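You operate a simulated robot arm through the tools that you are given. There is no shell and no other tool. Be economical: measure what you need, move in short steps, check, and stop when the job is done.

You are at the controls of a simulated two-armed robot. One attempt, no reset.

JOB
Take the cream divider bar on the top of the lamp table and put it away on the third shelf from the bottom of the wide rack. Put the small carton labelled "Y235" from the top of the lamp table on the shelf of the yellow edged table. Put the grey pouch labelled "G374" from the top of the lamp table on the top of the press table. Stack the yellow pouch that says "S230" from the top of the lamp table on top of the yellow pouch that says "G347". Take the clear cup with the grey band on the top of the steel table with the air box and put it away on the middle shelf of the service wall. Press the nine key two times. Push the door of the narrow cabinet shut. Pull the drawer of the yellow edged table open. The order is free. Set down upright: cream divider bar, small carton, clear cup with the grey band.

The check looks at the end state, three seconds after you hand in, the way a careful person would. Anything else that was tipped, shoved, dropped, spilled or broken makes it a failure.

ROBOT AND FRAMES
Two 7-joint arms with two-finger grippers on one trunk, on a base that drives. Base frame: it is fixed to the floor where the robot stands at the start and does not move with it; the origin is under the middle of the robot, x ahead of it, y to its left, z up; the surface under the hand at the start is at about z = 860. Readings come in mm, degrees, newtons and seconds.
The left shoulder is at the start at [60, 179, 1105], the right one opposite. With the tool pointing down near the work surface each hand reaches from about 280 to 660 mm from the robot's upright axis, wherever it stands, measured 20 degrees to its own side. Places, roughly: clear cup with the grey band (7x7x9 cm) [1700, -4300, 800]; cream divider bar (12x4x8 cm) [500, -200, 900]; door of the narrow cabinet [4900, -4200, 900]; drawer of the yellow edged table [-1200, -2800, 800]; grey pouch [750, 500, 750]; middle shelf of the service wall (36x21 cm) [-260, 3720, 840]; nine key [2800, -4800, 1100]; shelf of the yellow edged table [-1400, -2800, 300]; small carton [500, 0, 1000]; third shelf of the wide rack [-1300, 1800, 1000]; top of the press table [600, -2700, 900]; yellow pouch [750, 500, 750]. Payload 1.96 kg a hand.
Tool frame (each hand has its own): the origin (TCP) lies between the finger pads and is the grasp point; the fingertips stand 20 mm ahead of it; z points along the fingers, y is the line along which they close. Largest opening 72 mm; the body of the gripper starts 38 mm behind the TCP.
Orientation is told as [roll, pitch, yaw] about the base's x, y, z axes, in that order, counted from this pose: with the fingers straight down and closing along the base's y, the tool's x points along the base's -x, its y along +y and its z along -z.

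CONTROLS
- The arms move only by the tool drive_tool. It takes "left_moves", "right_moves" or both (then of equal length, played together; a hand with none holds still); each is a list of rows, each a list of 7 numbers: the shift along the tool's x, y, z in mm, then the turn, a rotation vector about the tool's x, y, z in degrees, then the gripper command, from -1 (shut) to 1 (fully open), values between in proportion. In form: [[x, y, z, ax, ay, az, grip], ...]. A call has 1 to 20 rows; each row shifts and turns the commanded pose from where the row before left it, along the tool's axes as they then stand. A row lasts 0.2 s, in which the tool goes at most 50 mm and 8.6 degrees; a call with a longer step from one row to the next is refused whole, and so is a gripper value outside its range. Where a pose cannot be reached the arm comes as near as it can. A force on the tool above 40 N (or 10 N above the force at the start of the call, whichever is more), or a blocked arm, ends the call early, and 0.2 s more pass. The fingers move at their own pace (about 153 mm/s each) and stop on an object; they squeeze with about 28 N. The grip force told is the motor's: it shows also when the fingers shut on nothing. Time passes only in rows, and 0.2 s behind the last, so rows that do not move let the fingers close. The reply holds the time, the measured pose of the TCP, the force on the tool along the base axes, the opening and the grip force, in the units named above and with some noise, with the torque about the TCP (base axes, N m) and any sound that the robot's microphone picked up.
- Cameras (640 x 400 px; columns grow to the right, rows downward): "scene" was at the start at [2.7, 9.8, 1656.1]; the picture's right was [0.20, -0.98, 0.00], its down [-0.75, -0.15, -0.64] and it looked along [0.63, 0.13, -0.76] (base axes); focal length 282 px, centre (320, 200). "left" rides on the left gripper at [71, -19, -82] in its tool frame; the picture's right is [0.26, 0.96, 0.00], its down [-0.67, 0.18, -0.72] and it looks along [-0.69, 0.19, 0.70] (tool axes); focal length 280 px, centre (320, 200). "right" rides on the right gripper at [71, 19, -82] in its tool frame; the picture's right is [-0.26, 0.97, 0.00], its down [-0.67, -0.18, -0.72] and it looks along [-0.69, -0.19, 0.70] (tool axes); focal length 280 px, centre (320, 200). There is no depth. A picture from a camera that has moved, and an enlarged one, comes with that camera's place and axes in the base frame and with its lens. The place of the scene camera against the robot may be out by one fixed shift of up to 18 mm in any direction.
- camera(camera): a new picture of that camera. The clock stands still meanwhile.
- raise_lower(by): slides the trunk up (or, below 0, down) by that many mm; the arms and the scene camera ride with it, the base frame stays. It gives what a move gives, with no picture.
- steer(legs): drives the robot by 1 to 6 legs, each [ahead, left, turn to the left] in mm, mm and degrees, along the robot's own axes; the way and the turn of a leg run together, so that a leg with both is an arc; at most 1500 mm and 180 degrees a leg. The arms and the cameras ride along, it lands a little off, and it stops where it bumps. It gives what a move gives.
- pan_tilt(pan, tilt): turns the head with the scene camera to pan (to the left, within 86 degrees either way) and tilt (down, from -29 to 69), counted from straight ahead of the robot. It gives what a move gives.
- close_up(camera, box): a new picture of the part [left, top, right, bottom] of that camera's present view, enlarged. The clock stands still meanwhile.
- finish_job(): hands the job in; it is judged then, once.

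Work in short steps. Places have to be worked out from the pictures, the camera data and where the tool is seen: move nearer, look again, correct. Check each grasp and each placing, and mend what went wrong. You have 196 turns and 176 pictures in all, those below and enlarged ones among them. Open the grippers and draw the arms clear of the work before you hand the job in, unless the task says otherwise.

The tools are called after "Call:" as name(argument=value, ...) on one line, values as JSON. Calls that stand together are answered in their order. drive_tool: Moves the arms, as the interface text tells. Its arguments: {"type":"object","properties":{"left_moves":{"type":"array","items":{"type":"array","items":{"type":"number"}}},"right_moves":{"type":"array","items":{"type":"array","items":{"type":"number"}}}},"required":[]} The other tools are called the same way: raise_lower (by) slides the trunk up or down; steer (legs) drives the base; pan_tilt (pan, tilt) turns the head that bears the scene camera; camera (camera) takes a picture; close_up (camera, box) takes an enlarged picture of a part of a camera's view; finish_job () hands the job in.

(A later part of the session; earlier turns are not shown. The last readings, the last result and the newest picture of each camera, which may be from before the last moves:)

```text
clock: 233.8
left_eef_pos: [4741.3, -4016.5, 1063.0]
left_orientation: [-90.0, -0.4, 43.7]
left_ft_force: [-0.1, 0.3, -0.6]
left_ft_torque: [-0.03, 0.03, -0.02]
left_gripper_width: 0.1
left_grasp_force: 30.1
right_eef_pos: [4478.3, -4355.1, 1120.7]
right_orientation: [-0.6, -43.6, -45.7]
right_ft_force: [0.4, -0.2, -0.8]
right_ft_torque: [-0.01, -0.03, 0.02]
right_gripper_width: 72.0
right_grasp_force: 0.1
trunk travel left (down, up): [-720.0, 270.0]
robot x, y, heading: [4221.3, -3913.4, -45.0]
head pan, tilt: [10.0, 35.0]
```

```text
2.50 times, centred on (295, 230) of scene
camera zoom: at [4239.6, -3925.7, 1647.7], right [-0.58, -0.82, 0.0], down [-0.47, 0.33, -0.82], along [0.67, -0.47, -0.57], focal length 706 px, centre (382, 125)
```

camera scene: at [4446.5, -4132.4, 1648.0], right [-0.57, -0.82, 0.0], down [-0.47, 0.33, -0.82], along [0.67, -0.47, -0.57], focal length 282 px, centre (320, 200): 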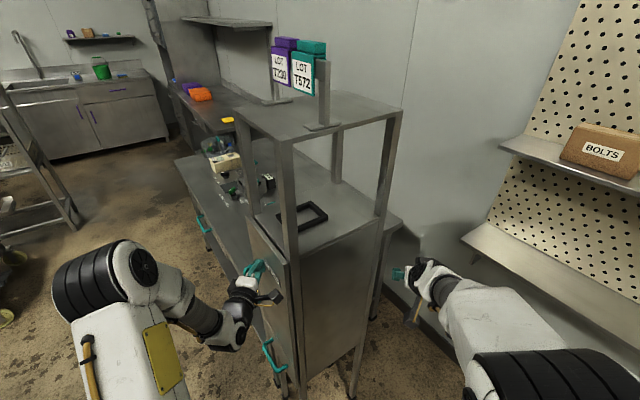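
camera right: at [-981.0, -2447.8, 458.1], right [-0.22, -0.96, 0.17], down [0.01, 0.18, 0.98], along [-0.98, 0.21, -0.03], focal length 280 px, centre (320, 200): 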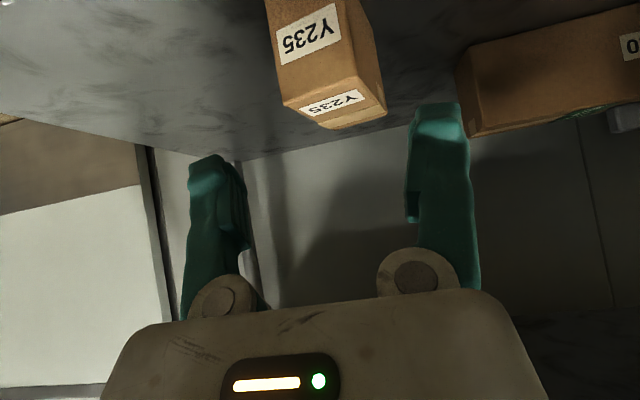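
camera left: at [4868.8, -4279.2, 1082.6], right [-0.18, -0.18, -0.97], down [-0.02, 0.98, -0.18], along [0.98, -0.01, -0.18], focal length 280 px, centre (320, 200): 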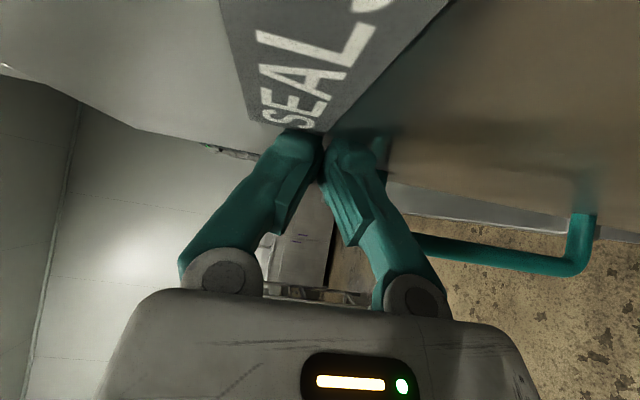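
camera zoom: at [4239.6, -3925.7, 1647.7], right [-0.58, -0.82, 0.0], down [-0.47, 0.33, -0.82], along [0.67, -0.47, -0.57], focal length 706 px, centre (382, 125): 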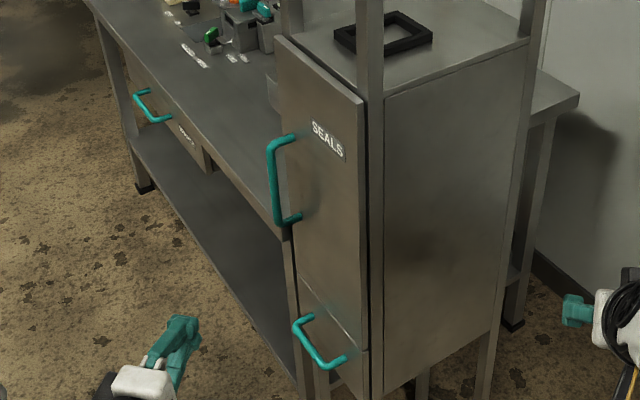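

The door is shut and flush. Next the cup: I turn back west, travel along the aisle, and face the steel table at x≈1765.

Call:
steer(legs=[[0, 0, -135], [1200, 110, 0], [1250, -240, 0], [0, 0, 90]])

Call:
pan_tilt(pan=-5, tilt=45)

Call:
camera(camera="scene")

```text
clock: 255.4
left_eef_pos: [2041.7, -4212.5, 1062.0]
left_orientation: [-90.0, -0.4, -1.8]
left_ft_force: [-0.7, -0.7, -0.4]
left_ft_torque: [0.01, 0.02, -0.04]
left_gripper_width: 0.0
left_grasp_force: 30.1
right_eef_pos: [1616.8, -4260.3, 1120.4]
right_orientation: [-0.5, -43.6, -91.2]
right_ft_force: [0.4, -0.5, -0.1]
right_ft_torque: [0.06, -0.03, 0.01]
right_gripper_width: 71.9
right_grasp_force: 0.1
trunk travel left (down, up): [-720.0, 270.0]
robot x, y, heading: [1753.3, -3765.7, -90.6]
head pan, tilt: [10.0, 35.0]
```

```text
clock: 256.2
left_eef_pos: [2041.6, -4212.8, 1062.3]
left_orientation: [-90.1, -0.4, -1.9]
left_ft_force: [0.8, 0.5, 0.0]
left_ft_torque: [-0.04, 0.03, -0.01]
left_gripper_width: 0.1
left_grasp_force: 29.7
right_eef_pos: [1617.3, -4260.0, 1119.6]
right_orientation: [-0.7, -43.5, -91.4]
right_ft_force: [0.0, -1.0, -0.2]
right_ft_torque: [0.02, 0.0, 0.01]
right_gripper_width: 72.0
right_grasp_force: 0.0
trunk travel left (down, up): [-720.0, 270.0]
robot x, y, heading: [1754.2, -3768.8, -90.8]
head pan, tilt: [-5.0, 45.0]
```

```text
71 pictures are left
camera scene: at [1733.0, -3793.9, 1632.9], right [-1.0, 0.1, 0.0], down [0.07, 0.7, -0.71], along [-0.07, -0.7, -0.71], focal length 282 px, centre (320, 200)
```

scene: 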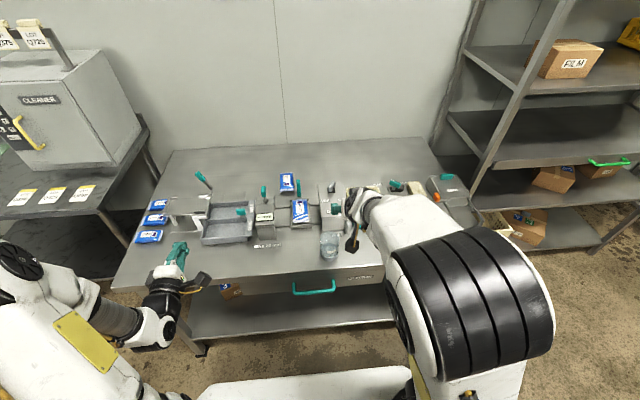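

Call:
close_up(camera="scene", box=[240, 160, 400, 300])

Call:
camera(camera="right")

```text
2.86 times, centred on (320, 230) of scene
camera zoom: at [1733.0, -3793.9, 1632.9], right [-1.0, 0.1, 0.0], down [0.07, 0.7, -0.71], along [-0.07, -0.7, -0.71], focal length 806 px, centre (320, 114)
```

zoom: 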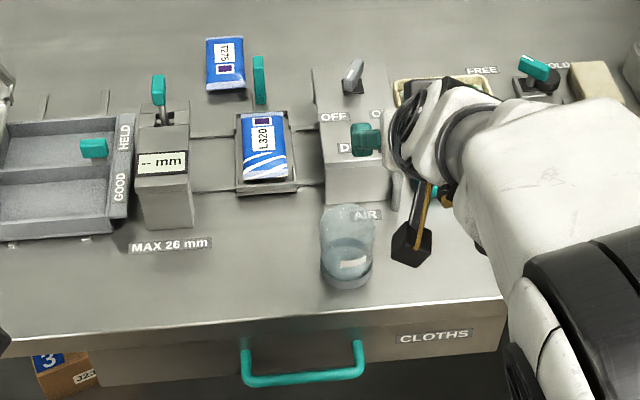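

```text
69 pictures are left
camera right: at [1639.0, -4152.3, 1128.7], right [0.96, -0.22, 0.17], down [-0.18, 0.01, 0.98], along [-0.22, -0.98, -0.03], focal length 280 px, centre (320, 200)
```

right: 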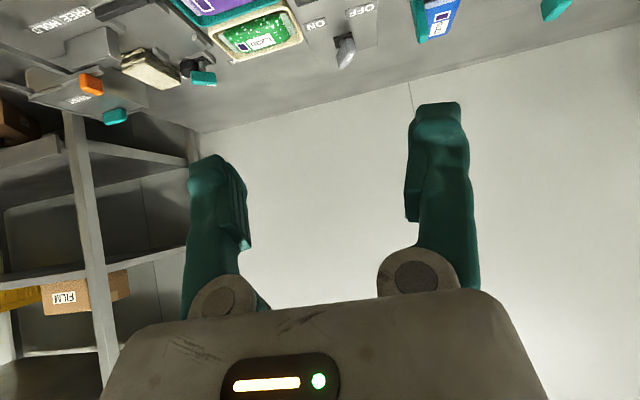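

The cup stands at ~(1652,−4298), about 60 mm behind the table edge and clear of the air box. I pull the right hand back and sideways, lower the trunk 150 mm, and look from the hand.

Call:
drive_tool(right_moves=[[22, 17.5, -20.5, 0, 0, 0, 1], [22, 17.5, -20.5, 0, 0, 0, 1], [0, 0, 0, 0, 0, 0, 1]])

Call:
raise_lower(by=-150)

Call:
camera(camera="right")

```text
clock: 257.0
left_eef_pos: [2041.6, -4212.6, 1062.3]
left_orientation: [-90.1, -0.4, -1.9]
left_ft_force: [-0.6, -0.2, 0.2]
left_ft_torque: [-0.02, 0.01, 0.03]
left_gripper_width: 0.0
left_grasp_force: 29.8
right_eef_pos: [1652.0, -4204.5, 1118.7]
right_orientation: [-0.6, -43.5, -91.5]
right_ft_force: [-1.0, 0.7, 0.0]
right_ft_torque: [0.04, -0.05, -0.03]
right_gripper_width: 71.9
right_grasp_force: 0.0
trunk travel left (down, up): [-720.0, 270.0]
robot x, y, heading: [1756.0, -3767.2, -90.7]
head pan, tilt: [-5.0, 45.0]
```

```text
clock: 258.8
left_eef_pos: [2041.2, -4211.2, 911.4]
left_orientation: [-90.1, -0.4, -2.0]
left_ft_force: [0.1, 0.2, 0.7]
left_ft_torque: [-0.01, -0.06, -0.03]
left_gripper_width: 0.2
left_grasp_force: 29.2
right_eef_pos: [1651.1, -4202.0, 968.1]
right_orientation: [-0.6, -43.6, -91.3]
right_ft_force: [-0.1, -0.3, -0.2]
right_ft_torque: [0.03, -0.02, 0.0]
right_gripper_width: 72.3
right_grasp_force: 0.0
trunk travel left (down, up): [-570.0, 420.0]
robot x, y, heading: [1751.8, -3766.8, -91.0]
head pan, tilt: [-5.0, 45.0]
```

```text
68 pictures are left
camera right: at [1675.1, -4095.0, 978.2], right [0.96, -0.22, 0.17], down [-0.18, 0.01, 0.98], along [-0.22, -0.98, -0.03], focal length 280 px, centre (320, 200)
```

right: 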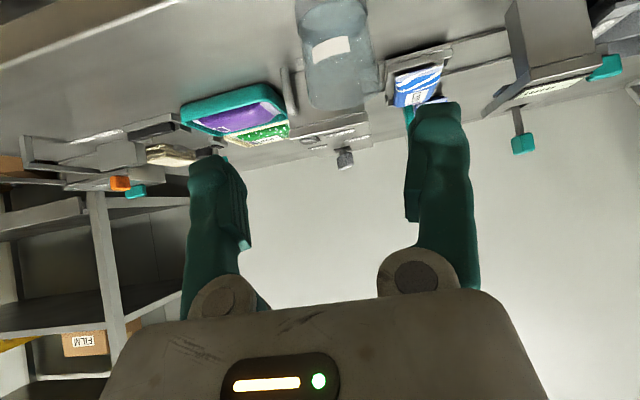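

Call:
close_up(camera="right", box=[260, 0, 420, 130])

Call:
close_up(camera="scene", box=[295, 210, 365, 275])

```text
3.08 times, centred on (340, 65) of right
camera zoom: at [1675.1, -4095.0, 978.2], right [0.96, -0.22, 0.17], down [-0.18, 0.01, 0.98], along [-0.22, -0.98, -0.03], focal length 863 px, centre (258, 615)
```

zoom: 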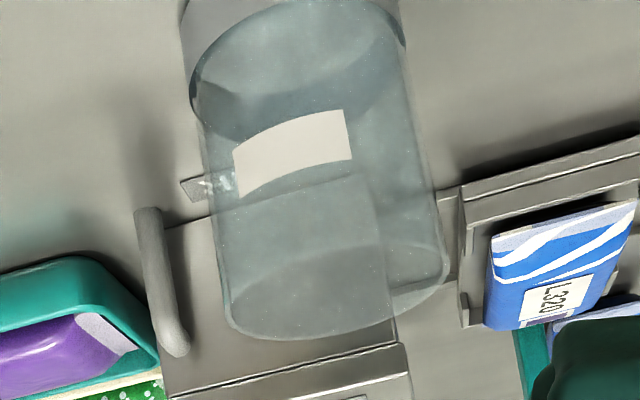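

```text
6.15 times, centred on (330, 242) of scene
camera zoom: at [1732.9, -3793.7, 1482.9], right [-0.99, 0.1, 0.0], down [0.07, 0.7, -0.71], along [-0.07, -0.7, -0.71], focal length 1737 px, centre (258, -62)
```

zoom: 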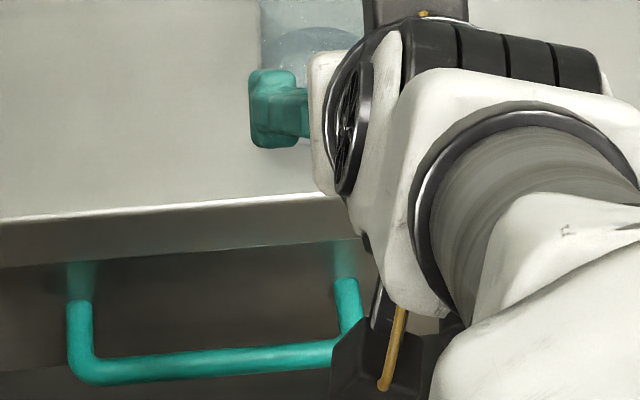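

Parallax indicates this table is lower (top ≈795): the cup is ~70 mm wide and centred around (1655,−4350). I lower 60 mm more and look again.

Call:
raise_lower(by=-60)

Call:
camera(camera="right")

```text
clock: 259.8
left_eef_pos: [2042.0, -4211.9, 852.3]
left_orientation: [-90.0, -0.4, -2.0]
left_ft_force: [0.7, 0.4, -0.2]
left_ft_torque: [0.02, 0.08, 0.02]
left_gripper_width: 0.0
left_grasp_force: 30.0
right_eef_pos: [1652.2, -4202.7, 910.4]
right_orientation: [-0.5, -43.6, -91.3]
right_ft_force: [-0.1, -0.2, 0.3]
right_ft_torque: [-0.03, 0.0, 0.01]
right_gripper_width: 72.1
right_grasp_force: 0.1
trunk travel left (down, up): [-510.0, 480.0]
robot x, y, heading: [1753.0, -3767.8, -90.6]
head pan, tilt: [-5.0, 45.0]
```

```text
65 pictures are left
camera right: at [1675.1, -4095.0, 918.2], right [0.96, -0.22, 0.17], down [-0.18, 0.01, 0.98], along [-0.22, -0.98, -0.03], focal length 280 px, centre (320, 200)
```

right: 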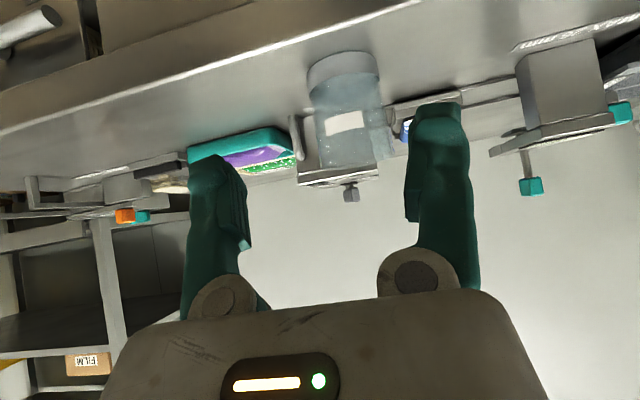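

Triangulated: cup axis (1655,−4352), rim z≈880, ~66 mm wide. I move to a pre-grasp 80 mm short of it.

Call:
drive_tool(right_moves=[[-25.3, 3, 24.2, 0, 0, 0, 1], [-25.3, 3, 24.2, 0, 0, 0, 1], [0, 0, 0, 0, 0, 0, 1]])

Call:
camera(camera="right")

```text
clock: 260.6
left_eef_pos: [2042.1, -4211.8, 851.7]
left_orientation: [-90.2, -0.4, -1.9]
left_ft_force: [0.1, 0.0, -0.3]
left_ft_torque: [0.04, 0.02, 0.01]
left_gripper_width: 0.0
left_grasp_force: 29.3
right_eef_pos: [1655.8, -4274.1, 909.5]
right_orientation: [-0.7, -43.6, -91.3]
right_ft_force: [-0.6, 0.5, 0.4]
right_ft_torque: [-0.02, 0.0, -0.01]
right_gripper_width: 72.0
right_grasp_force: 0.1
trunk travel left (down, up): [-510.0, 480.0]
robot x, y, heading: [1753.8, -3768.9, -90.8]
head pan, tilt: [-5.0, 45.0]
```

```text
64 pictures are left
camera right: at [1678.8, -4165.4, 917.9], right [0.96, -0.22, 0.17], down [-0.18, 0.01, 0.98], along [-0.22, -0.98, -0.03], focal length 280 px, centre (320, 200)
```

right: 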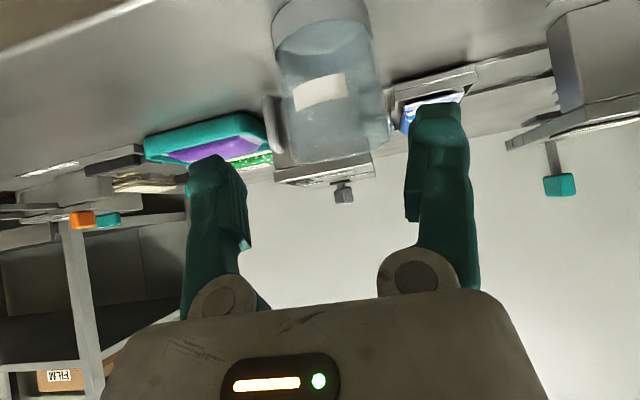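

Cup axis confirmed at x≈1656. To keep the rim clear of the palm I grip at z≈860: advancing now.

Call:
drive_tool(right_moves=[[-4.3, 0.4, 21.2, 0, 0, 0, 1], [-4.3, 0.4, 21.2, 0, 0, 0, 1], [-4.3, 0.4, 21.2, 0, 0, 0, 1], [-4.3, 0.4, 21.2, 0, 0, 0, 1], [0, 0, 0, 0, 0, 0, 1]])

Call:
camera(camera="right")

```text
clock: 261.8
left_eef_pos: [2041.5, -4211.7, 851.7]
left_orientation: [-90.1, -0.5, -1.9]
left_ft_force: [1.0, -0.5, -0.7]
left_ft_torque: [0.03, 0.01, -0.01]
left_gripper_width: 0.1
left_grasp_force: 30.1
right_eef_pos: [1654.7, -4343.4, 859.2]
right_orientation: [-0.6, -43.6, -91.2]
right_ft_force: [-0.8, -0.3, -0.3]
right_ft_torque: [0.01, -0.07, 0.01]
right_gripper_width: 71.6
right_grasp_force: 0.1
trunk travel left (down, up): [-510.0, 480.0]
robot x, y, heading: [1755.0, -3762.2, -90.8]
head pan, tilt: [-5.0, 45.0]
```

```text
63 pictures are left
camera right: at [1676.5, -4236.2, 868.1], right [0.96, -0.22, 0.17], down [-0.18, 0.01, 0.98], along [-0.22, -0.98, -0.03], focal length 280 px, centre (320, 200)
```

right: 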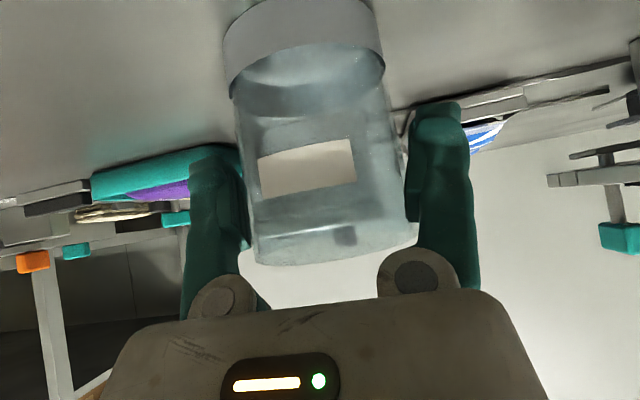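

The cup sits between the fingers without force. Closing and checking.

Call:
drive_tool(right_moves=[[0, 0, 0, 0, 0, 0, -1], [0, 0, 0, 0, 0, 0, -1], [0, 0, 0, 0, 0, 0, -1], [0, 0, 0, 0, 0, 0, -1]])

Call:
drive_tool(right_moves=[[-7, 0, -7.3, 0, 0, 0, -1], [-14, 0, -14.6, 0, 0, 0, -1], [-14, 0, -14.6, 0, 0, 0, -1], [0, 0, 0, 0, 0, 0, -1]])

Call:
camera(camera="right")

```text
clock: 262.8
left_eef_pos: [2041.9, -4213.3, 852.3]
left_orientation: [-90.1, -0.4, -1.8]
left_ft_force: [0.6, 0.5, -0.4]
left_ft_torque: [0.0, 0.0, 0.0]
left_gripper_width: 0.1
left_grasp_force: 29.8
right_eef_pos: [1654.3, -4345.1, 859.3]
right_orientation: [-0.6, -43.6, -91.3]
right_ft_force: [-0.1, -0.5, 1.8]
right_ft_torque: [-0.14, 0.0, -0.01]
right_gripper_width: 65.6
right_grasp_force: 27.7
trunk travel left (down, up): [-510.0, 480.0]
robot x, y, heading: [1751.2, -3769.9, -91.0]
head pan, tilt: [-5.0, 45.0]
```

```text
clock: 263.8
left_eef_pos: [2041.8, -4212.2, 851.9]
left_orientation: [-90.1, -0.3, -1.9]
left_ft_force: [0.9, 0.1, 0.8]
left_ft_torque: [0.0, 0.0, 0.02]
left_gripper_width: 0.0
left_grasp_force: 29.6
right_eef_pos: [1654.9, -4344.8, 909.6]
right_orientation: [-0.4, -43.5, -91.3]
right_ft_force: [-0.3, 0.5, -1.9]
right_ft_torque: [-0.04, -0.01, 0.01]
right_gripper_width: 65.7
right_grasp_force: 27.2
trunk travel left (down, up): [-510.0, 480.0]
robot x, y, heading: [1756.4, -3765.3, -90.7]
head pan, tilt: [-5.0, 45.0]
```

```text
62 pictures are left
camera right: at [1677.7, -4236.6, 918.5], right [0.96, -0.22, 0.17], down [-0.18, 0.01, 0.98], along [-0.22, -0.98, -0.03], focal length 280 px, centre (320, 200)
```

right: 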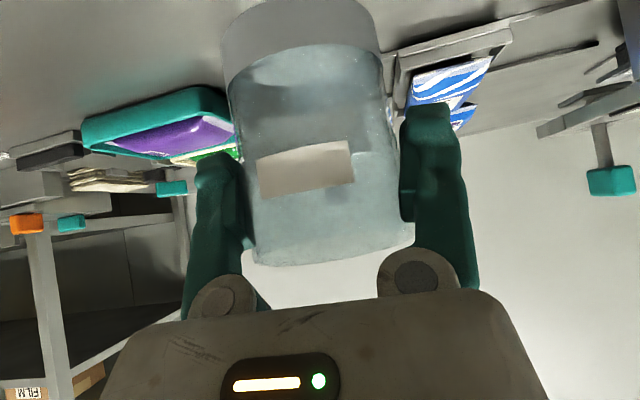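

The cup is held (65.6 mm grip). I'll deliver it first: raise the trunk, turn west, and retrace the known route toward the aisle and north.

Call:
raise_lower(by=170)

Call:
steer(legs=[[-120, 0, 0], [0, 0, -89.5], [1500, 250, 0], [590, 0, 0], [0, 0, -90]])

Call:
pan_tilt(pan=0, tilt=30)

Call:
camera(camera="scene")

```text
clock: 265.7
left_eef_pos: [2041.5, -4211.3, 1022.6]
left_orientation: [-90.0, -0.4, -1.9]
left_ft_force: [-0.4, 0.0, 0.7]
left_ft_torque: [0.0, -0.02, 0.04]
left_gripper_width: 0.1
left_grasp_force: 29.3
right_eef_pos: [1655.2, -4345.5, 1078.8]
right_orientation: [-0.6, -43.6, -91.1]
right_ft_force: [1.0, 0.1, -0.8]
right_ft_torque: [-0.02, 0.0, -0.03]
right_gripper_width: 65.5
right_grasp_force: 28.2
trunk travel left (down, up): [-680.0, 310.0]
robot x, y, heading: [1753.3, -3765.4, -90.7]
head pan, tilt: [-5.0, 45.0]
```

```text
refused: leg 3 is longer than a leg can be; nothing moved
```

```text
clock: 266.5
left_eef_pos: [2041.5, -4211.7, 1023.3]
left_orientation: [-90.1, -0.4, -1.9]
left_ft_force: [-0.3, 0.6, -0.9]
left_ft_torque: [0.0, -0.02, -0.05]
left_gripper_width: 0.0
left_grasp_force: 29.4
right_eef_pos: [1655.5, -4345.1, 1079.4]
right_orientation: [-0.6, -43.6, -91.4]
right_ft_force: [0.3, -0.5, -0.3]
right_ft_torque: [0.0, -0.01, 0.01]
right_gripper_width: 65.0
right_grasp_force: 27.8
trunk travel left (down, up): [-680.0, 310.0]
robot x, y, heading: [1752.7, -3766.6, -90.8]
head pan, tilt: [0.0, 30.0]
```

```text
61 pictures are left
camera scene: at [1739.8, -3803.4, 1615.4], right [-1.0, 0.01, 0.0], down [0.01, 0.5, -0.87], along [-0.01, -0.87, -0.5], focal length 282 px, centre (320, 200)
```

scene: 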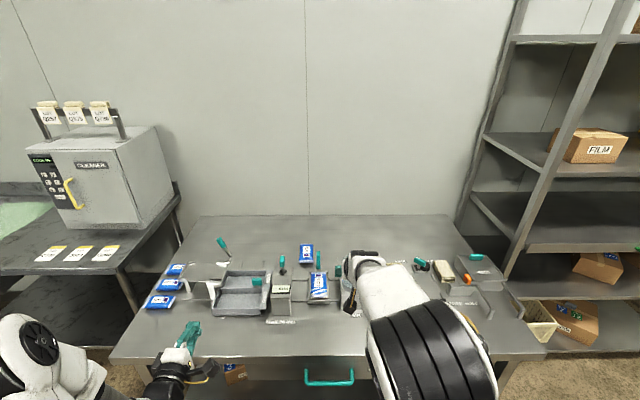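

A leg was over 1500 mm; I split it up.

Call:
steer(legs=[[-120, 0, 0], [0, 0, -89.4], [1050, 125, 0], [1040, 125, 0], [0, 0, -90]])

Call:
camera(camera="scene")

```text
clock: 285.3
left_eef_pos: [-626.5, -3451.5, 1021.5]
left_orientation: [-90.2, -0.4, 179.1]
left_ft_force: [0.5, -0.4, 0.4]
left_ft_torque: [-0.01, -0.03, -0.01]
left_gripper_width: 0.0
left_grasp_force: 29.9
right_eef_pos: [-242.3, -3311.3, 1079.4]
right_orientation: [-0.7, -43.6, 89.8]
right_ft_force: [0.2, -0.2, -0.6]
right_ft_torque: [0.0, 0.01, -0.02]
right_gripper_width: 63.2
right_grasp_force: 27.7
trunk travel left (down, up): [-680.0, 310.0]
robot x, y, heading: [-328.7, -3890.4, 90.3]
head pan, tilt: [0.0, 30.0]
```

```text
60 pictures are left
camera scene: at [-343.5, -3865.0, 1615.5], right [1.0, 0.01, 0.0], down [0.0, -0.5, -0.87], along [0.0, 0.87, -0.5], focal length 282 px, centre (320, 200)
```

scene: 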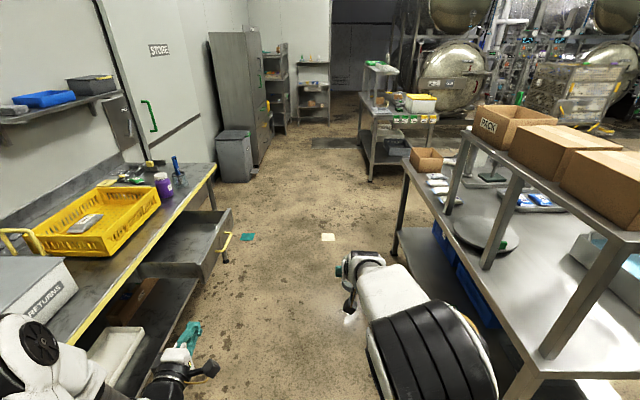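

Clear aisle ahead. I drive north about 6.3 m toward the service wall.

Call:
steer(legs=[[1500, 0, 0], [1500, 0, 0], [1500, 0, 0], [1500, 0, 0], [300, 0, 0]])

Call:
camera(camera="scene")

```text
clock: 311.5
left_eef_pos: [-528.5, 2167.8, 1019.7]
left_orientation: [-89.7, -0.4, 176.5]
left_ft_force: [0.3, 1.0, 0.1]
left_ft_torque: [0.02, 0.0, 0.02]
left_gripper_width: 0.1
left_grasp_force: 30.0
right_eef_pos: [-139.1, 2290.2, 1077.6]
right_orientation: [-0.5, -43.3, 87.1]
right_ft_force: [-0.5, 0.7, -1.5]
right_ft_torque: [-0.02, 0.01, 0.0]
right_gripper_width: 63.1
right_grasp_force: 27.7
trunk travel left (down, up): [-680.0, 310.0]
robot x, y, heading: [-254.2, 1711.0, 87.5]
head pan, tilt: [0.0, 30.0]
stopped in leg 4: the robot was blocked; the commanded pose is now the measured one
```

```text
59 pictures are left
camera scene: at [-265.1, 1744.7, 1615.2], right [1.0, -0.04, 0.0], down [-0.02, -0.5, -0.86], along [0.03, 0.86, -0.5], focal length 282 px, centre (320, 200)
```

scene: 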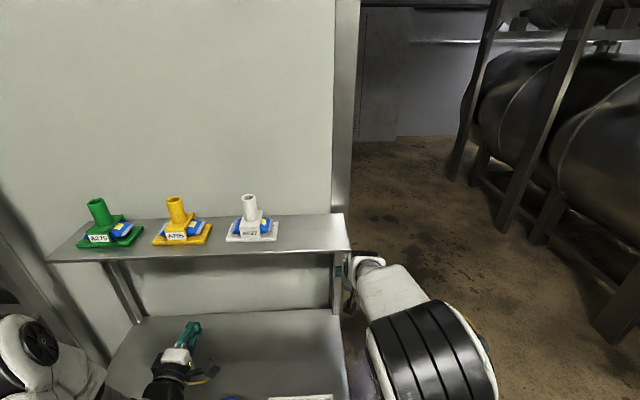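

The robot bumped its base softly at this shelf unit (y≈2000), which is not the target: the service wall is told at (−260,3720), probably beyond this partition facing east. I back off and check that nothing was disturbed.

Call:
steer(legs=[[-250, 0, 0]])

Call:
camera(camera="scene")

Call:
camera(camera="right")

```text
clock: 313.3
left_eef_pos: [-539.9, 1916.1, 1022.1]
left_orientation: [-90.1, -0.5, 176.7]
left_ft_force: [0.1, 0.1, -0.1]
left_ft_torque: [0.01, -0.03, 0.0]
left_gripper_width: 0.0
left_grasp_force: 29.8
right_eef_pos: [-150.9, 2039.0, 1080.9]
right_orientation: [-0.6, -43.6, 87.4]
right_ft_force: [0.3, 0.0, 0.6]
right_ft_torque: [0.01, -0.02, -0.01]
right_gripper_width: 63.2
right_grasp_force: 28.5
trunk travel left (down, up): [-680.0, 310.0]
robot x, y, heading: [-261.6, 1466.4, 87.7]
head pan, tilt: [0.0, 30.0]
```

```text
58 pictures are left
camera scene: at [-275.2, 1489.4, 1615.5], right [1.0, -0.04, 0.0], down [-0.02, -0.5, -0.87], along [0.03, 0.87, -0.5], focal length 282 px, centre (320, 200)
```

scene: 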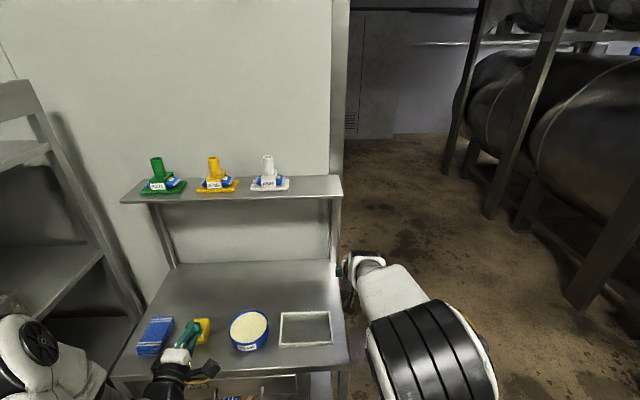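

```text
57 pictures are left
camera right: at [-176.2, 1933.7, 1088.6], right [-0.95, 0.24, 0.17], down [0.18, -0.01, 0.98], along [0.24, 0.97, -0.03], focal length 280 px, centre (320, 200)
```

right: 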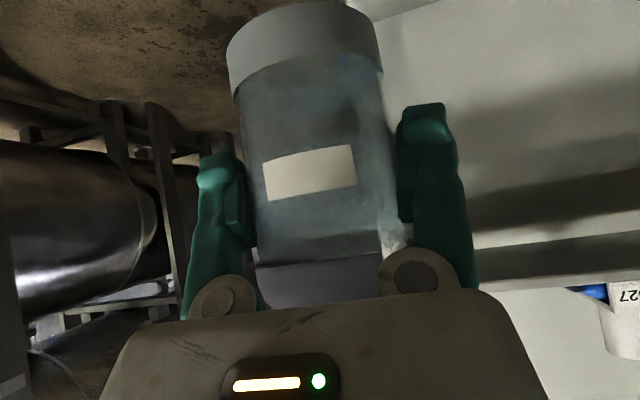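

Nothing was disturbed. This unit is at y≈2200, not 3720, so I look further along the corridor to the right of the partition.

Call:
steer(legs=[[0, -800, 2.3], [1300, 0, 0]])

Call:
pan_tilt(pan=60, tilt=25)

Call:
camera(camera="scene")

```text
clock: 323.7
left_eef_pos: [234.5, 3180.9, 1021.8]
left_orientation: [-90.1, -0.5, 179.4]
left_ft_force: [0.4, -0.5, 0.4]
left_ft_torque: [0.0, 0.02, -0.03]
left_gripper_width: 0.0
left_grasp_force: 29.7
right_eef_pos: [615.8, 3321.4, 1079.6]
right_orientation: [-0.6, -43.6, 90.1]
right_ft_force: [0.3, 0.2, -0.8]
right_ft_torque: [-0.01, 0.02, -0.03]
right_gripper_width: 63.0
right_grasp_force: 27.8
trunk travel left (down, up): [-680.0, 310.0]
robot x, y, heading: [527.8, 2745.6, 90.3]
head pan, tilt: [0.0, 30.0]
```

```text
clock: 325.0
left_eef_pos: [233.0, 3182.1, 1022.4]
left_orientation: [-90.1, -0.5, 179.5]
left_ft_force: [-0.8, -0.1, 0.5]
left_ft_torque: [0.03, 0.03, 0.0]
left_gripper_width: 0.0
left_grasp_force: 29.4
right_eef_pos: [616.4, 3321.5, 1079.9]
right_orientation: [-0.6, -43.7, 90.0]
right_ft_force: [-0.3, -0.2, -0.9]
right_ft_torque: [0.02, -0.01, 0.0]
right_gripper_width: 63.3
right_grasp_force: 27.7
trunk travel left (down, up): [-680.0, 310.0]
robot x, y, heading: [532.4, 2741.9, 90.5]
head pan, tilt: [60.0, 25.0]
```

```text
56 pictures are left
camera scene: at [438.7, 2723.4, 1623.4], right [0.49, 0.87, 0.0], down [0.37, -0.21, -0.91], along [-0.79, 0.45, -0.42], focal length 282 px, centre (320, 200)
```

scene: 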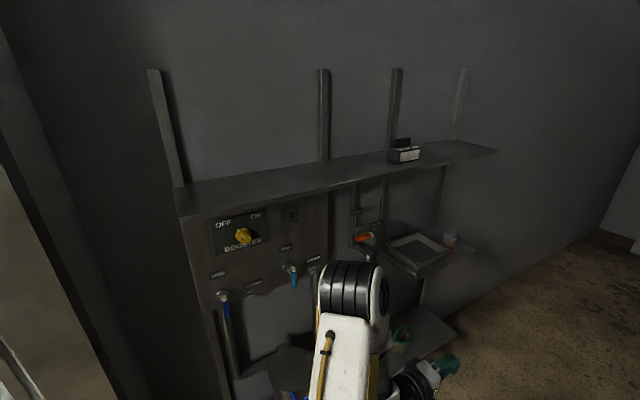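

That's the service wall, facing east; the middle shelf is at ~(−227,3676,840). I turn to face it and strafe to it.

Call:
steer(legs=[[0, 0, 89.5], [0, -850, 0]])

Call:
pan_tilt(pan=0, tilt=35)

Call:
camera(camera="scene")

```text
clock: 333.4
left_eef_pos: [85.0, 3293.5, 1021.7]
left_orientation: [-90.1, -0.4, -90.3]
left_ft_force: [0.5, -0.5, 0.4]
left_ft_torque: [0.03, 0.0, -0.02]
left_gripper_width: 0.1
left_grasp_force: 29.6
right_eef_pos: [-58.6, 3675.6, 1078.7]
right_orientation: [-0.5, -43.6, -179.7]
right_ft_force: [0.5, 0.2, -0.4]
right_ft_torque: [0.0, -0.01, 0.02]
right_gripper_width: 62.7
right_grasp_force: 28.0
trunk travel left (down, up): [-680.0, 310.0]
robot x, y, heading: [522.2, 3593.6, -178.9]
head pan, tilt: [60.0, 25.0]
```

```text
clock: 334.7
left_eef_pos: [85.6, 3292.6, 1021.8]
left_orientation: [-90.1, -0.4, -90.4]
left_ft_force: [0.1, -0.2, 0.0]
left_ft_torque: [0.01, -0.02, -0.02]
left_gripper_width: 0.2
left_grasp_force: 29.9
right_eef_pos: [-56.4, 3674.7, 1079.9]
right_orientation: [-0.6, -43.6, -179.7]
right_ft_force: [0.6, -1.0, -0.7]
right_ft_torque: [-0.04, -0.01, 0.01]
right_gripper_width: 62.6
right_grasp_force: 27.8
trunk travel left (down, up): [-680.0, 310.0]
robot x, y, heading: [523.0, 3596.0, -178.9]
head pan, tilt: [0.0, 35.0]
```

```text
55 pictures are left
camera scene: at [480.9, 3587.4, 1607.7], right [-0.02, 1.0, 0.0], down [0.57, 0.01, -0.82], along [-0.82, -0.01, -0.57], focal length 282 px, centre (320, 200)
```

scene: 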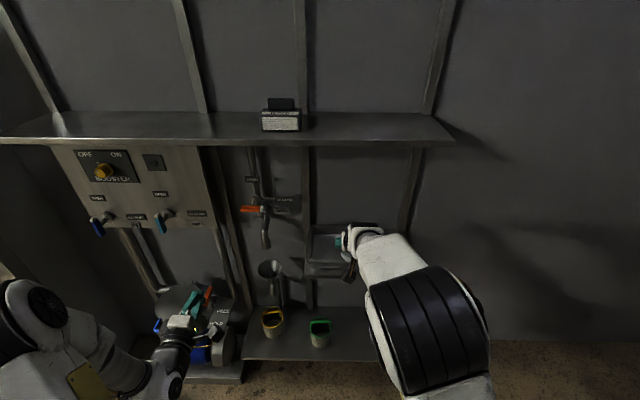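

Call:
camera(camera="right")

Call:
close_up(camera="scene", box=[230, 180, 450, 320])

```text
54 pictures are left
camera right: at [50.2, 3656.8, 1088.4], right [-0.19, -0.97, 0.17], down [0.0, 0.18, 0.98], along [-0.98, 0.19, -0.03], focal length 280 px, centre (320, 200)
```

right: 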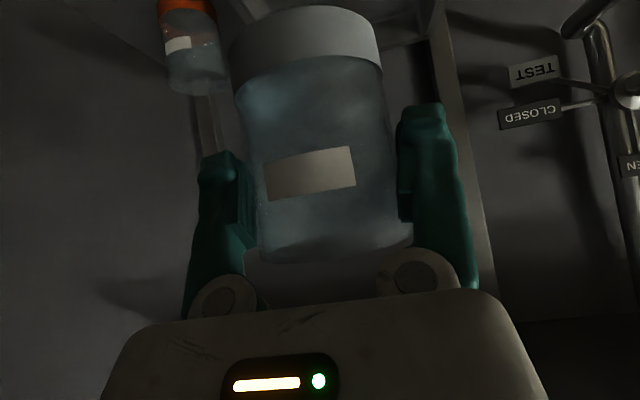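

```text
2.86 times, centred on (340, 250) of scene
camera zoom: at [480.9, 3587.4, 1607.7], right [-0.02, 1.0, 0.0], down [0.57, 0.01, -0.82], along [-0.82, -0.01, -0.57], focal length 806 px, centre (263, 57)
```

zoom: 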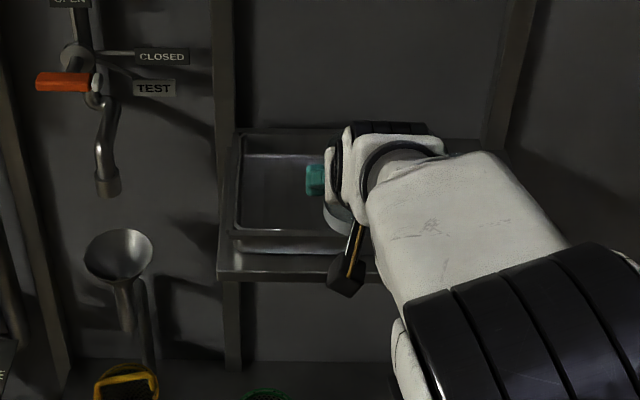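

My arm hides the shelf. I strafe 400 mm left and look back at the whole shelf.

Call:
steer(legs=[[0, 420, 0]])

Call:
pan_tilt(pan=-35, tilt=35)

Call:
camera(camera="scene")

```text
clock: 337.3
left_eef_pos: [89.5, 2868.8, 1021.7]
left_orientation: [-90.1, -0.5, -90.6]
left_ft_force: [-0.5, -0.9, 0.5]
left_ft_torque: [-0.02, 0.03, 0.02]
left_gripper_width: 0.0
left_grasp_force: 29.2
right_eef_pos: [-51.0, 3250.0, 1079.8]
right_orientation: [-0.6, -43.6, -179.9]
right_ft_force: [-0.7, -0.9, -0.3]
right_ft_torque: [0.02, -0.03, -0.03]
right_gripper_width: 62.8
right_grasp_force: 28.0
trunk travel left (down, up): [-680.0, 310.0]
robot x, y, heading: [528.7, 3167.6, -179.1]
head pan, tilt: [0.0, 35.0]
```

```text
clock: 338.3
left_eef_pos: [90.9, 2867.6, 1022.5]
left_orientation: [-90.2, -0.4, -90.5]
left_ft_force: [0.1, -0.1, -0.2]
left_ft_torque: [0.0, -0.02, -0.02]
left_gripper_width: 0.0
left_grasp_force: 29.9
right_eef_pos: [-52.2, 3251.3, 1079.8]
right_orientation: [-0.5, -43.6, -179.9]
right_ft_force: [-0.2, 0.0, -1.0]
right_ft_torque: [0.01, -0.03, 0.04]
right_gripper_width: 62.4
right_grasp_force: 28.0
trunk travel left (down, up): [-680.0, 310.0]
robot x, y, heading: [527.2, 3169.0, -179.5]
head pan, tilt: [-35.0, 35.0]
```

```text
52 pictures are left
camera scene: at [501.7, 3211.5, 1607.7], right [0.56, 0.83, 0.0], down [0.47, -0.32, -0.82], along [-0.68, 0.46, -0.57], focal length 282 px, centre (320, 200)
```

scene: 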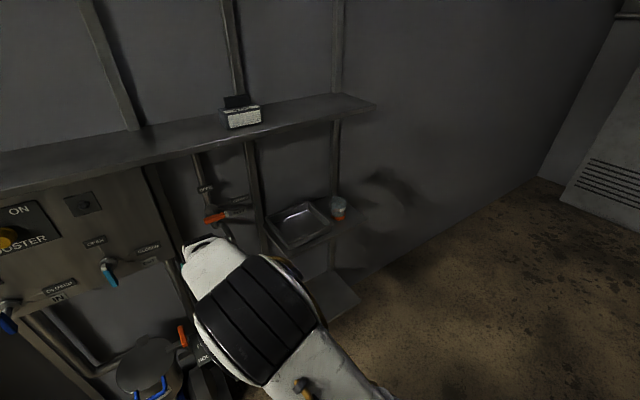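

Call:
close_up(camera="scene", box=[250, 170, 370, 260])

```text
4.44 times, centred on (310, 215) of scene
camera zoom: at [501.7, 3211.5, 1607.7], right [0.56, 0.83, 0.0], down [0.47, -0.32, -0.82], along [-0.68, 0.46, -0.57], focal length 1254 px, centre (364, 133)
```

zoom: 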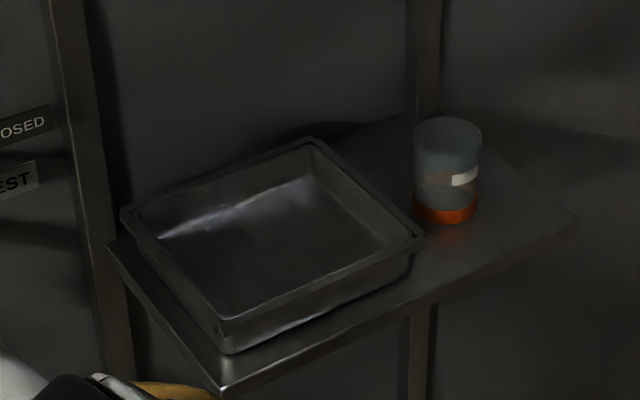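

The shelf (front edge x≈−170, y 3522–3918) holds a tray on the left and an orange cup at (−252,3820); the free spot is the front-right corner ~(−208,3877). To keep the fingers clear of the orange cup I approach diagonally at heading −135°.

Call:
steer(legs=[[0, 0, 44.4], [-680, -937, 0]])

Call:
pan_tilt(pan=0, tilt=40)

Call:
camera(camera="scene")

```text
clock: 346.3
left_eef_pos: [249.9, 3819.1, 1022.4]
left_orientation: [-90.1, -0.5, -47.9]
left_ft_force: [0.7, 0.4, -1.4]
left_ft_torque: [-0.01, -0.03, 0.0]
left_gripper_width: 0.0
left_grasp_force: 29.7
right_eef_pos: [-114.6, 4004.0, 1079.4]
right_orientation: [-0.5, -43.6, -137.2]
right_ft_force: [-0.1, -0.7, -0.7]
right_ft_torque: [0.01, 0.01, 0.04]
right_gripper_width: 61.1
right_grasp_force: 27.7
trunk travel left (down, up): [-680.0, 310.0]
robot x, y, heading: [365.4, 4333.4, -136.9]
head pan, tilt: [-35.0, 35.0]
```

```text
clock: 347.3
left_eef_pos: [250.7, 3818.4, 1022.8]
left_orientation: [-90.0, -0.4, -47.8]
left_ft_force: [-0.1, -0.5, -0.2]
left_ft_torque: [0.01, 0.01, -0.04]
left_gripper_width: 0.0
left_grasp_force: 29.9
right_eef_pos: [-114.2, 4003.0, 1081.0]
right_orientation: [-0.4, -43.6, -137.3]
right_ft_force: [-0.6, -0.3, -0.6]
right_ft_torque: [-0.02, 0.02, 0.01]
right_gripper_width: 61.0
right_grasp_force: 28.2
trunk travel left (down, up): [-680.0, 310.0]
robot x, y, heading: [368.4, 4334.2, -136.5]
head pan, tilt: [0.0, 40.0]
```

```text
50 pictures are left
camera scene: at [336.9, 4312.2, 1600.1], right [-0.69, 0.73, 0.0], down [0.47, 0.44, -0.77], along [-0.56, -0.53, -0.64], focal length 282 px, centre (320, 200)
```

scene: 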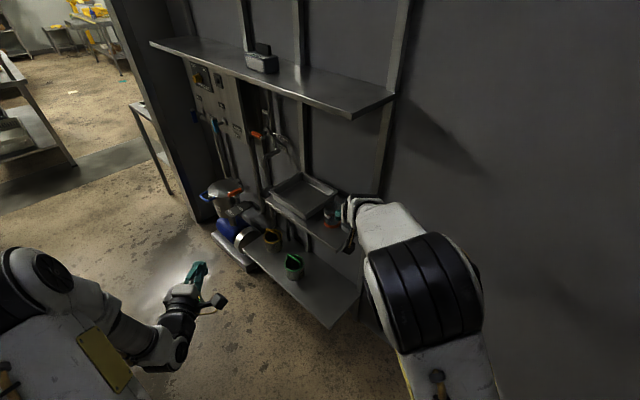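

Call:
camera(camera="right")

```text
49 pictures are left
camera right: at [-21.8, 4063.2, 1088.4], right [0.51, -0.84, 0.17], down [-0.12, 0.13, 0.98], along [-0.85, -0.52, -0.03], focal length 280 px, centre (320, 200)
```

right: 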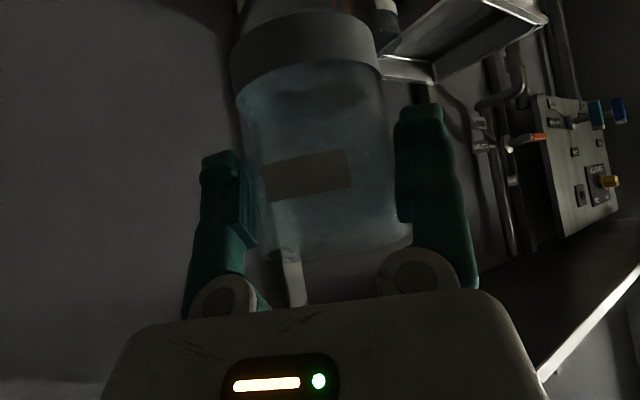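

Cup is secure. I lower the trunk 110 mm here (beside the shelf) for a better view of the orange cup and the shelf corner.

Call:
raise_lower(by=-110)

Call:
camera(camera="right")

Call:
close_up(camera="scene", box=[240, 120, 420, 280])

```text
clock: 348.7
left_eef_pos: [249.7, 3817.8, 912.2]
left_orientation: [-90.1, -0.3, -47.8]
left_ft_force: [1.0, -0.1, -0.2]
left_ft_torque: [-0.02, -0.01, -0.02]
left_gripper_width: 0.1
left_grasp_force: 29.8
right_eef_pos: [-114.7, 4003.8, 969.4]
right_orientation: [-0.6, -43.6, -137.2]
right_ft_force: [0.6, -0.5, -1.1]
right_ft_torque: [0.02, 0.0, -0.02]
right_gripper_width: 61.0
right_grasp_force: 28.0
trunk travel left (down, up): [-570.0, 420.0]
robot x, y, heading: [365.1, 4334.2, -136.5]
head pan, tilt: [0.0, 40.0]
```

```text
48 pictures are left
camera right: at [-21.7, 4063.2, 978.5], right [0.51, -0.84, 0.17], down [-0.12, 0.13, 0.98], along [-0.85, -0.52, -0.03], focal length 280 px, centre (320, 200)
```

right: 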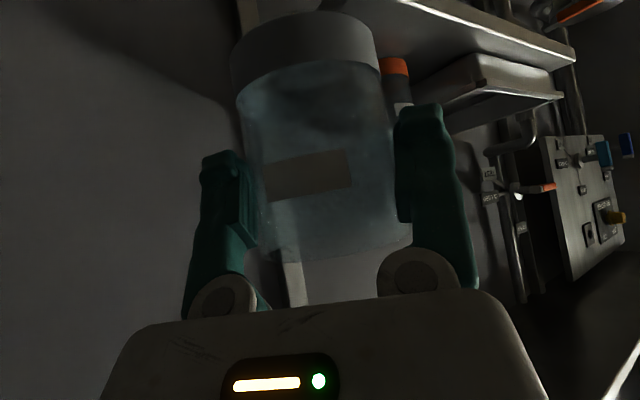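

```text
2.50 times, centred on (330, 200) of scene
camera zoom: at [337.1, 4312.3, 1490.2], right [-0.69, 0.73, 0.0], down [0.47, 0.44, -0.77], along [-0.56, -0.53, -0.64], focal length 706 px, centre (295, 200)
```

zoom: 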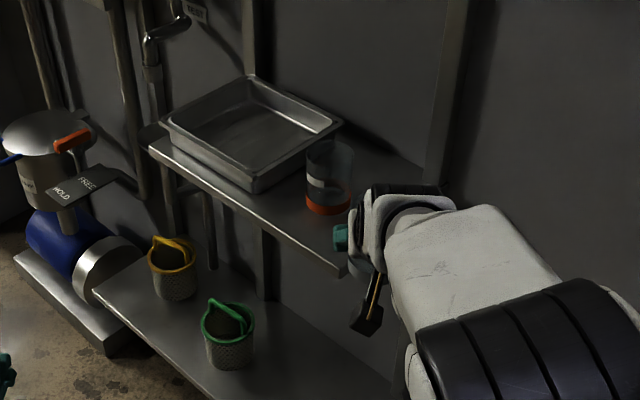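

Two views agree: shelf corner (−163,3921), orange cup (−250,3818). Target cup centre (−205,3880). I move the base 125 mm ahead and 28 mm left, then fine-tune with the arm.

Call:
steer(legs=[[125, 28, 0]])

Call:
close_up(camera="scene", box=[240, 120, 420, 280])

Call:
camera(camera="right")

```text
clock: 350.0
left_eef_pos: [177.9, 3711.4, 912.2]
left_orientation: [-90.0, -0.4, -47.7]
left_ft_force: [0.0, 0.1, 0.6]
left_ft_torque: [0.0, 0.05, 0.01]
left_gripper_width: 0.0
left_grasp_force: 29.6
right_eef_pos: [-187.2, 3895.6, 968.4]
right_orientation: [-0.5, -43.5, -137.2]
right_ft_force: [-0.9, -0.7, -0.3]
right_ft_torque: [0.06, -0.04, 0.01]
right_gripper_width: 60.9
right_grasp_force: 27.5
trunk travel left (down, up): [-570.0, 420.0]
robot x, y, heading: [294.1, 4226.3, -136.8]
head pan, tilt: [0.0, 40.0]
```

```text
2.50 times, centred on (330, 200) of scene
camera zoom: at [263.8, 4204.6, 1490.1], right [-0.69, 0.73, 0.0], down [0.47, 0.44, -0.77], along [-0.56, -0.53, -0.64], focal length 706 px, centre (295, 200)
```

zoom: 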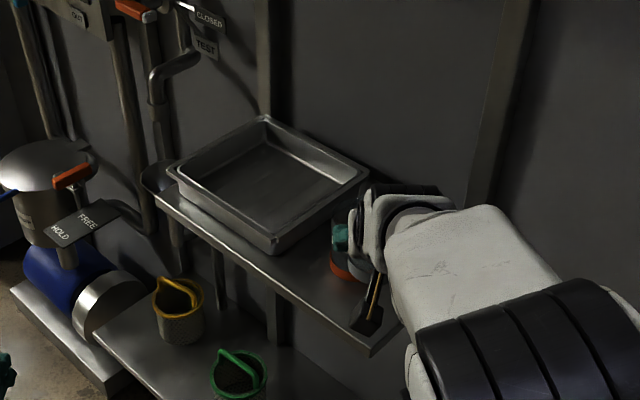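

```text
45 pictures are left
camera right: at [-94.1, 3955.4, 977.9], right [0.51, -0.84, 0.17], down [-0.12, 0.13, 0.98], along [-0.85, -0.52, -0.03], focal length 280 px, centre (320, 200)
```

right: 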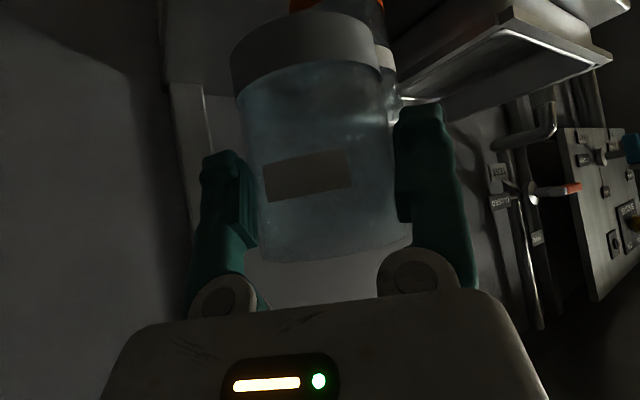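

The cup is ~17 mm short of the spot. I advance that with the arm and lower 45 mm, then in small steps to contact.

Call:
drive_tool(right_moves=[[-12.3, 0, 11.7, 0, 0, 0, -1], [10.3, 0, 10.9, 0, 0, 0, -1], [10.3, 0, 10.9, 0, 0, 0, -1], [10.3, 0, 10.9, 0, 0, 0, -1], [0, 0, 0, 0, 0, 0, -1]])

Call:
drive_tool(right_moves=[[2.1, 0, 2.2, 0, 0, 0, -1], [2.1, 0, 2.2, 0, 0, 0, -1], [2.1, 0, 2.2, 0, 0, 0, -1], [2.1, 0, 2.2, 0, 0, 0, -1]])

```text
clock: 351.2
left_eef_pos: [177.3, 3712.6, 912.6]
left_orientation: [-90.1, -0.3, -47.7]
left_ft_force: [0.1, 0.2, -0.2]
left_ft_torque: [0.0, 0.02, 0.02]
left_gripper_width: 0.0
left_grasp_force: 29.2
right_eef_pos: [-198.4, 3886.9, 924.1]
right_orientation: [-0.6, -43.6, -137.1]
right_ft_force: [-0.5, -0.1, -0.9]
right_ft_torque: [0.0, 0.03, 0.03]
right_gripper_width: 60.5
right_grasp_force: 27.8
trunk travel left (down, up): [-570.0, 420.0]
robot x, y, heading: [296.6, 4229.9, -136.5]
head pan, tilt: [0.0, 40.0]
```

```text
clock: 352.2
left_eef_pos: [179.5, 3711.6, 912.0]
left_orientation: [-90.1, -0.5, -47.7]
left_ft_force: [-0.8, 0.2, 0.2]
left_ft_torque: [0.0, -0.01, 0.03]
left_gripper_width: 0.2
left_grasp_force: 29.6
right_eef_pos: [-199.4, 3884.9, 912.6]
right_orientation: [-0.5, -43.6, -137.2]
right_ft_force: [0.1, 0.0, -0.3]
right_ft_torque: [0.02, 0.0, -0.02]
right_gripper_width: 60.5
right_grasp_force: 28.0
trunk travel left (down, up): [-570.0, 420.0]
robot x, y, heading: [293.8, 4229.6, -136.6]
head pan, tilt: [0.0, 40.0]
```

No contact yet at z 912.6; I continue down in 2–3 mm steps.

Call:
drive_tool(right_moves=[[1.5, 0, 1.5, 0, 0, 0, -1], [1.5, 0, 1.5, 0, 0, 0, -1], [1.5, 0, 1.5, 0, 0, 0, -1], [1.5, 0, 1.5, 0, 0, 0, -1]])

Call:
camera(camera="right")

```text
clock: 353.2
left_eef_pos: [177.8, 3711.9, 912.5]
left_orientation: [-90.1, -0.3, -47.7]
left_ft_force: [0.0, 0.7, -0.8]
left_ft_torque: [0.01, 0.0, 0.01]
left_gripper_width: 0.0
left_grasp_force: 29.4
right_eef_pos: [-198.0, 3886.1, 904.6]
right_orientation: [-0.7, -43.6, -137.1]
right_ft_force: [-0.7, 0.8, 0.0]
right_ft_torque: [-0.01, -0.01, 0.02]
right_gripper_width: 60.1
right_grasp_force: 28.7
trunk travel left (down, up): [-570.0, 420.0]
robot x, y, heading: [295.7, 4230.5, -136.6]
head pan, tilt: [0.0, 40.0]
```

```text
44 pictures are left
camera right: at [-106.0, 3945.4, 912.4], right [0.51, -0.84, 0.17], down [-0.12, 0.13, 0.98], along [-0.85, -0.52, -0.03], focal length 280 px, centre (320, 200)
```

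right: 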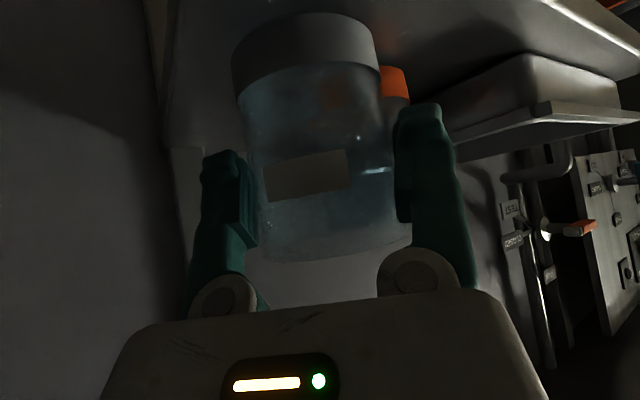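

Still no contact; my cup's base looks just above the shelf and inside its edges. A few more mm.

Call:
drive_tool(right_moves=[[1.5, 0, 1.5, 0, 0, 0, -1], [1.5, 0, 1.5, 0, 0, 0, -1], [1.5, 0, 1.5, 0, 0, 0, -1], [1.5, 0, 1.5, 0, 0, 0, -1], [1.5, 0, 1.5, 0, 0, 0, -1]])

```text
clock: 354.4
left_eef_pos: [179.2, 3713.5, 913.8]
left_orientation: [-90.1, -0.4, -47.7]
left_ft_force: [1.2, 0.2, 0.1]
left_ft_torque: [0.02, 0.01, 0.02]
left_gripper_width: 0.0
left_grasp_force: 29.5
right_eef_pos: [-197.9, 3887.1, 896.8]
right_orientation: [-0.4, -43.9, -137.2]
right_ft_force: [3.2, 5.3, 18.1]
right_ft_torque: [-0.22, 0.2, 0.02]
right_gripper_width: 58.4
right_grasp_force: 27.8
trunk travel left (down, up): [-570.0, 420.0]
robot x, y, heading: [292.7, 4232.0, -136.6]
head pan, tilt: [0.0, 40.0]
```

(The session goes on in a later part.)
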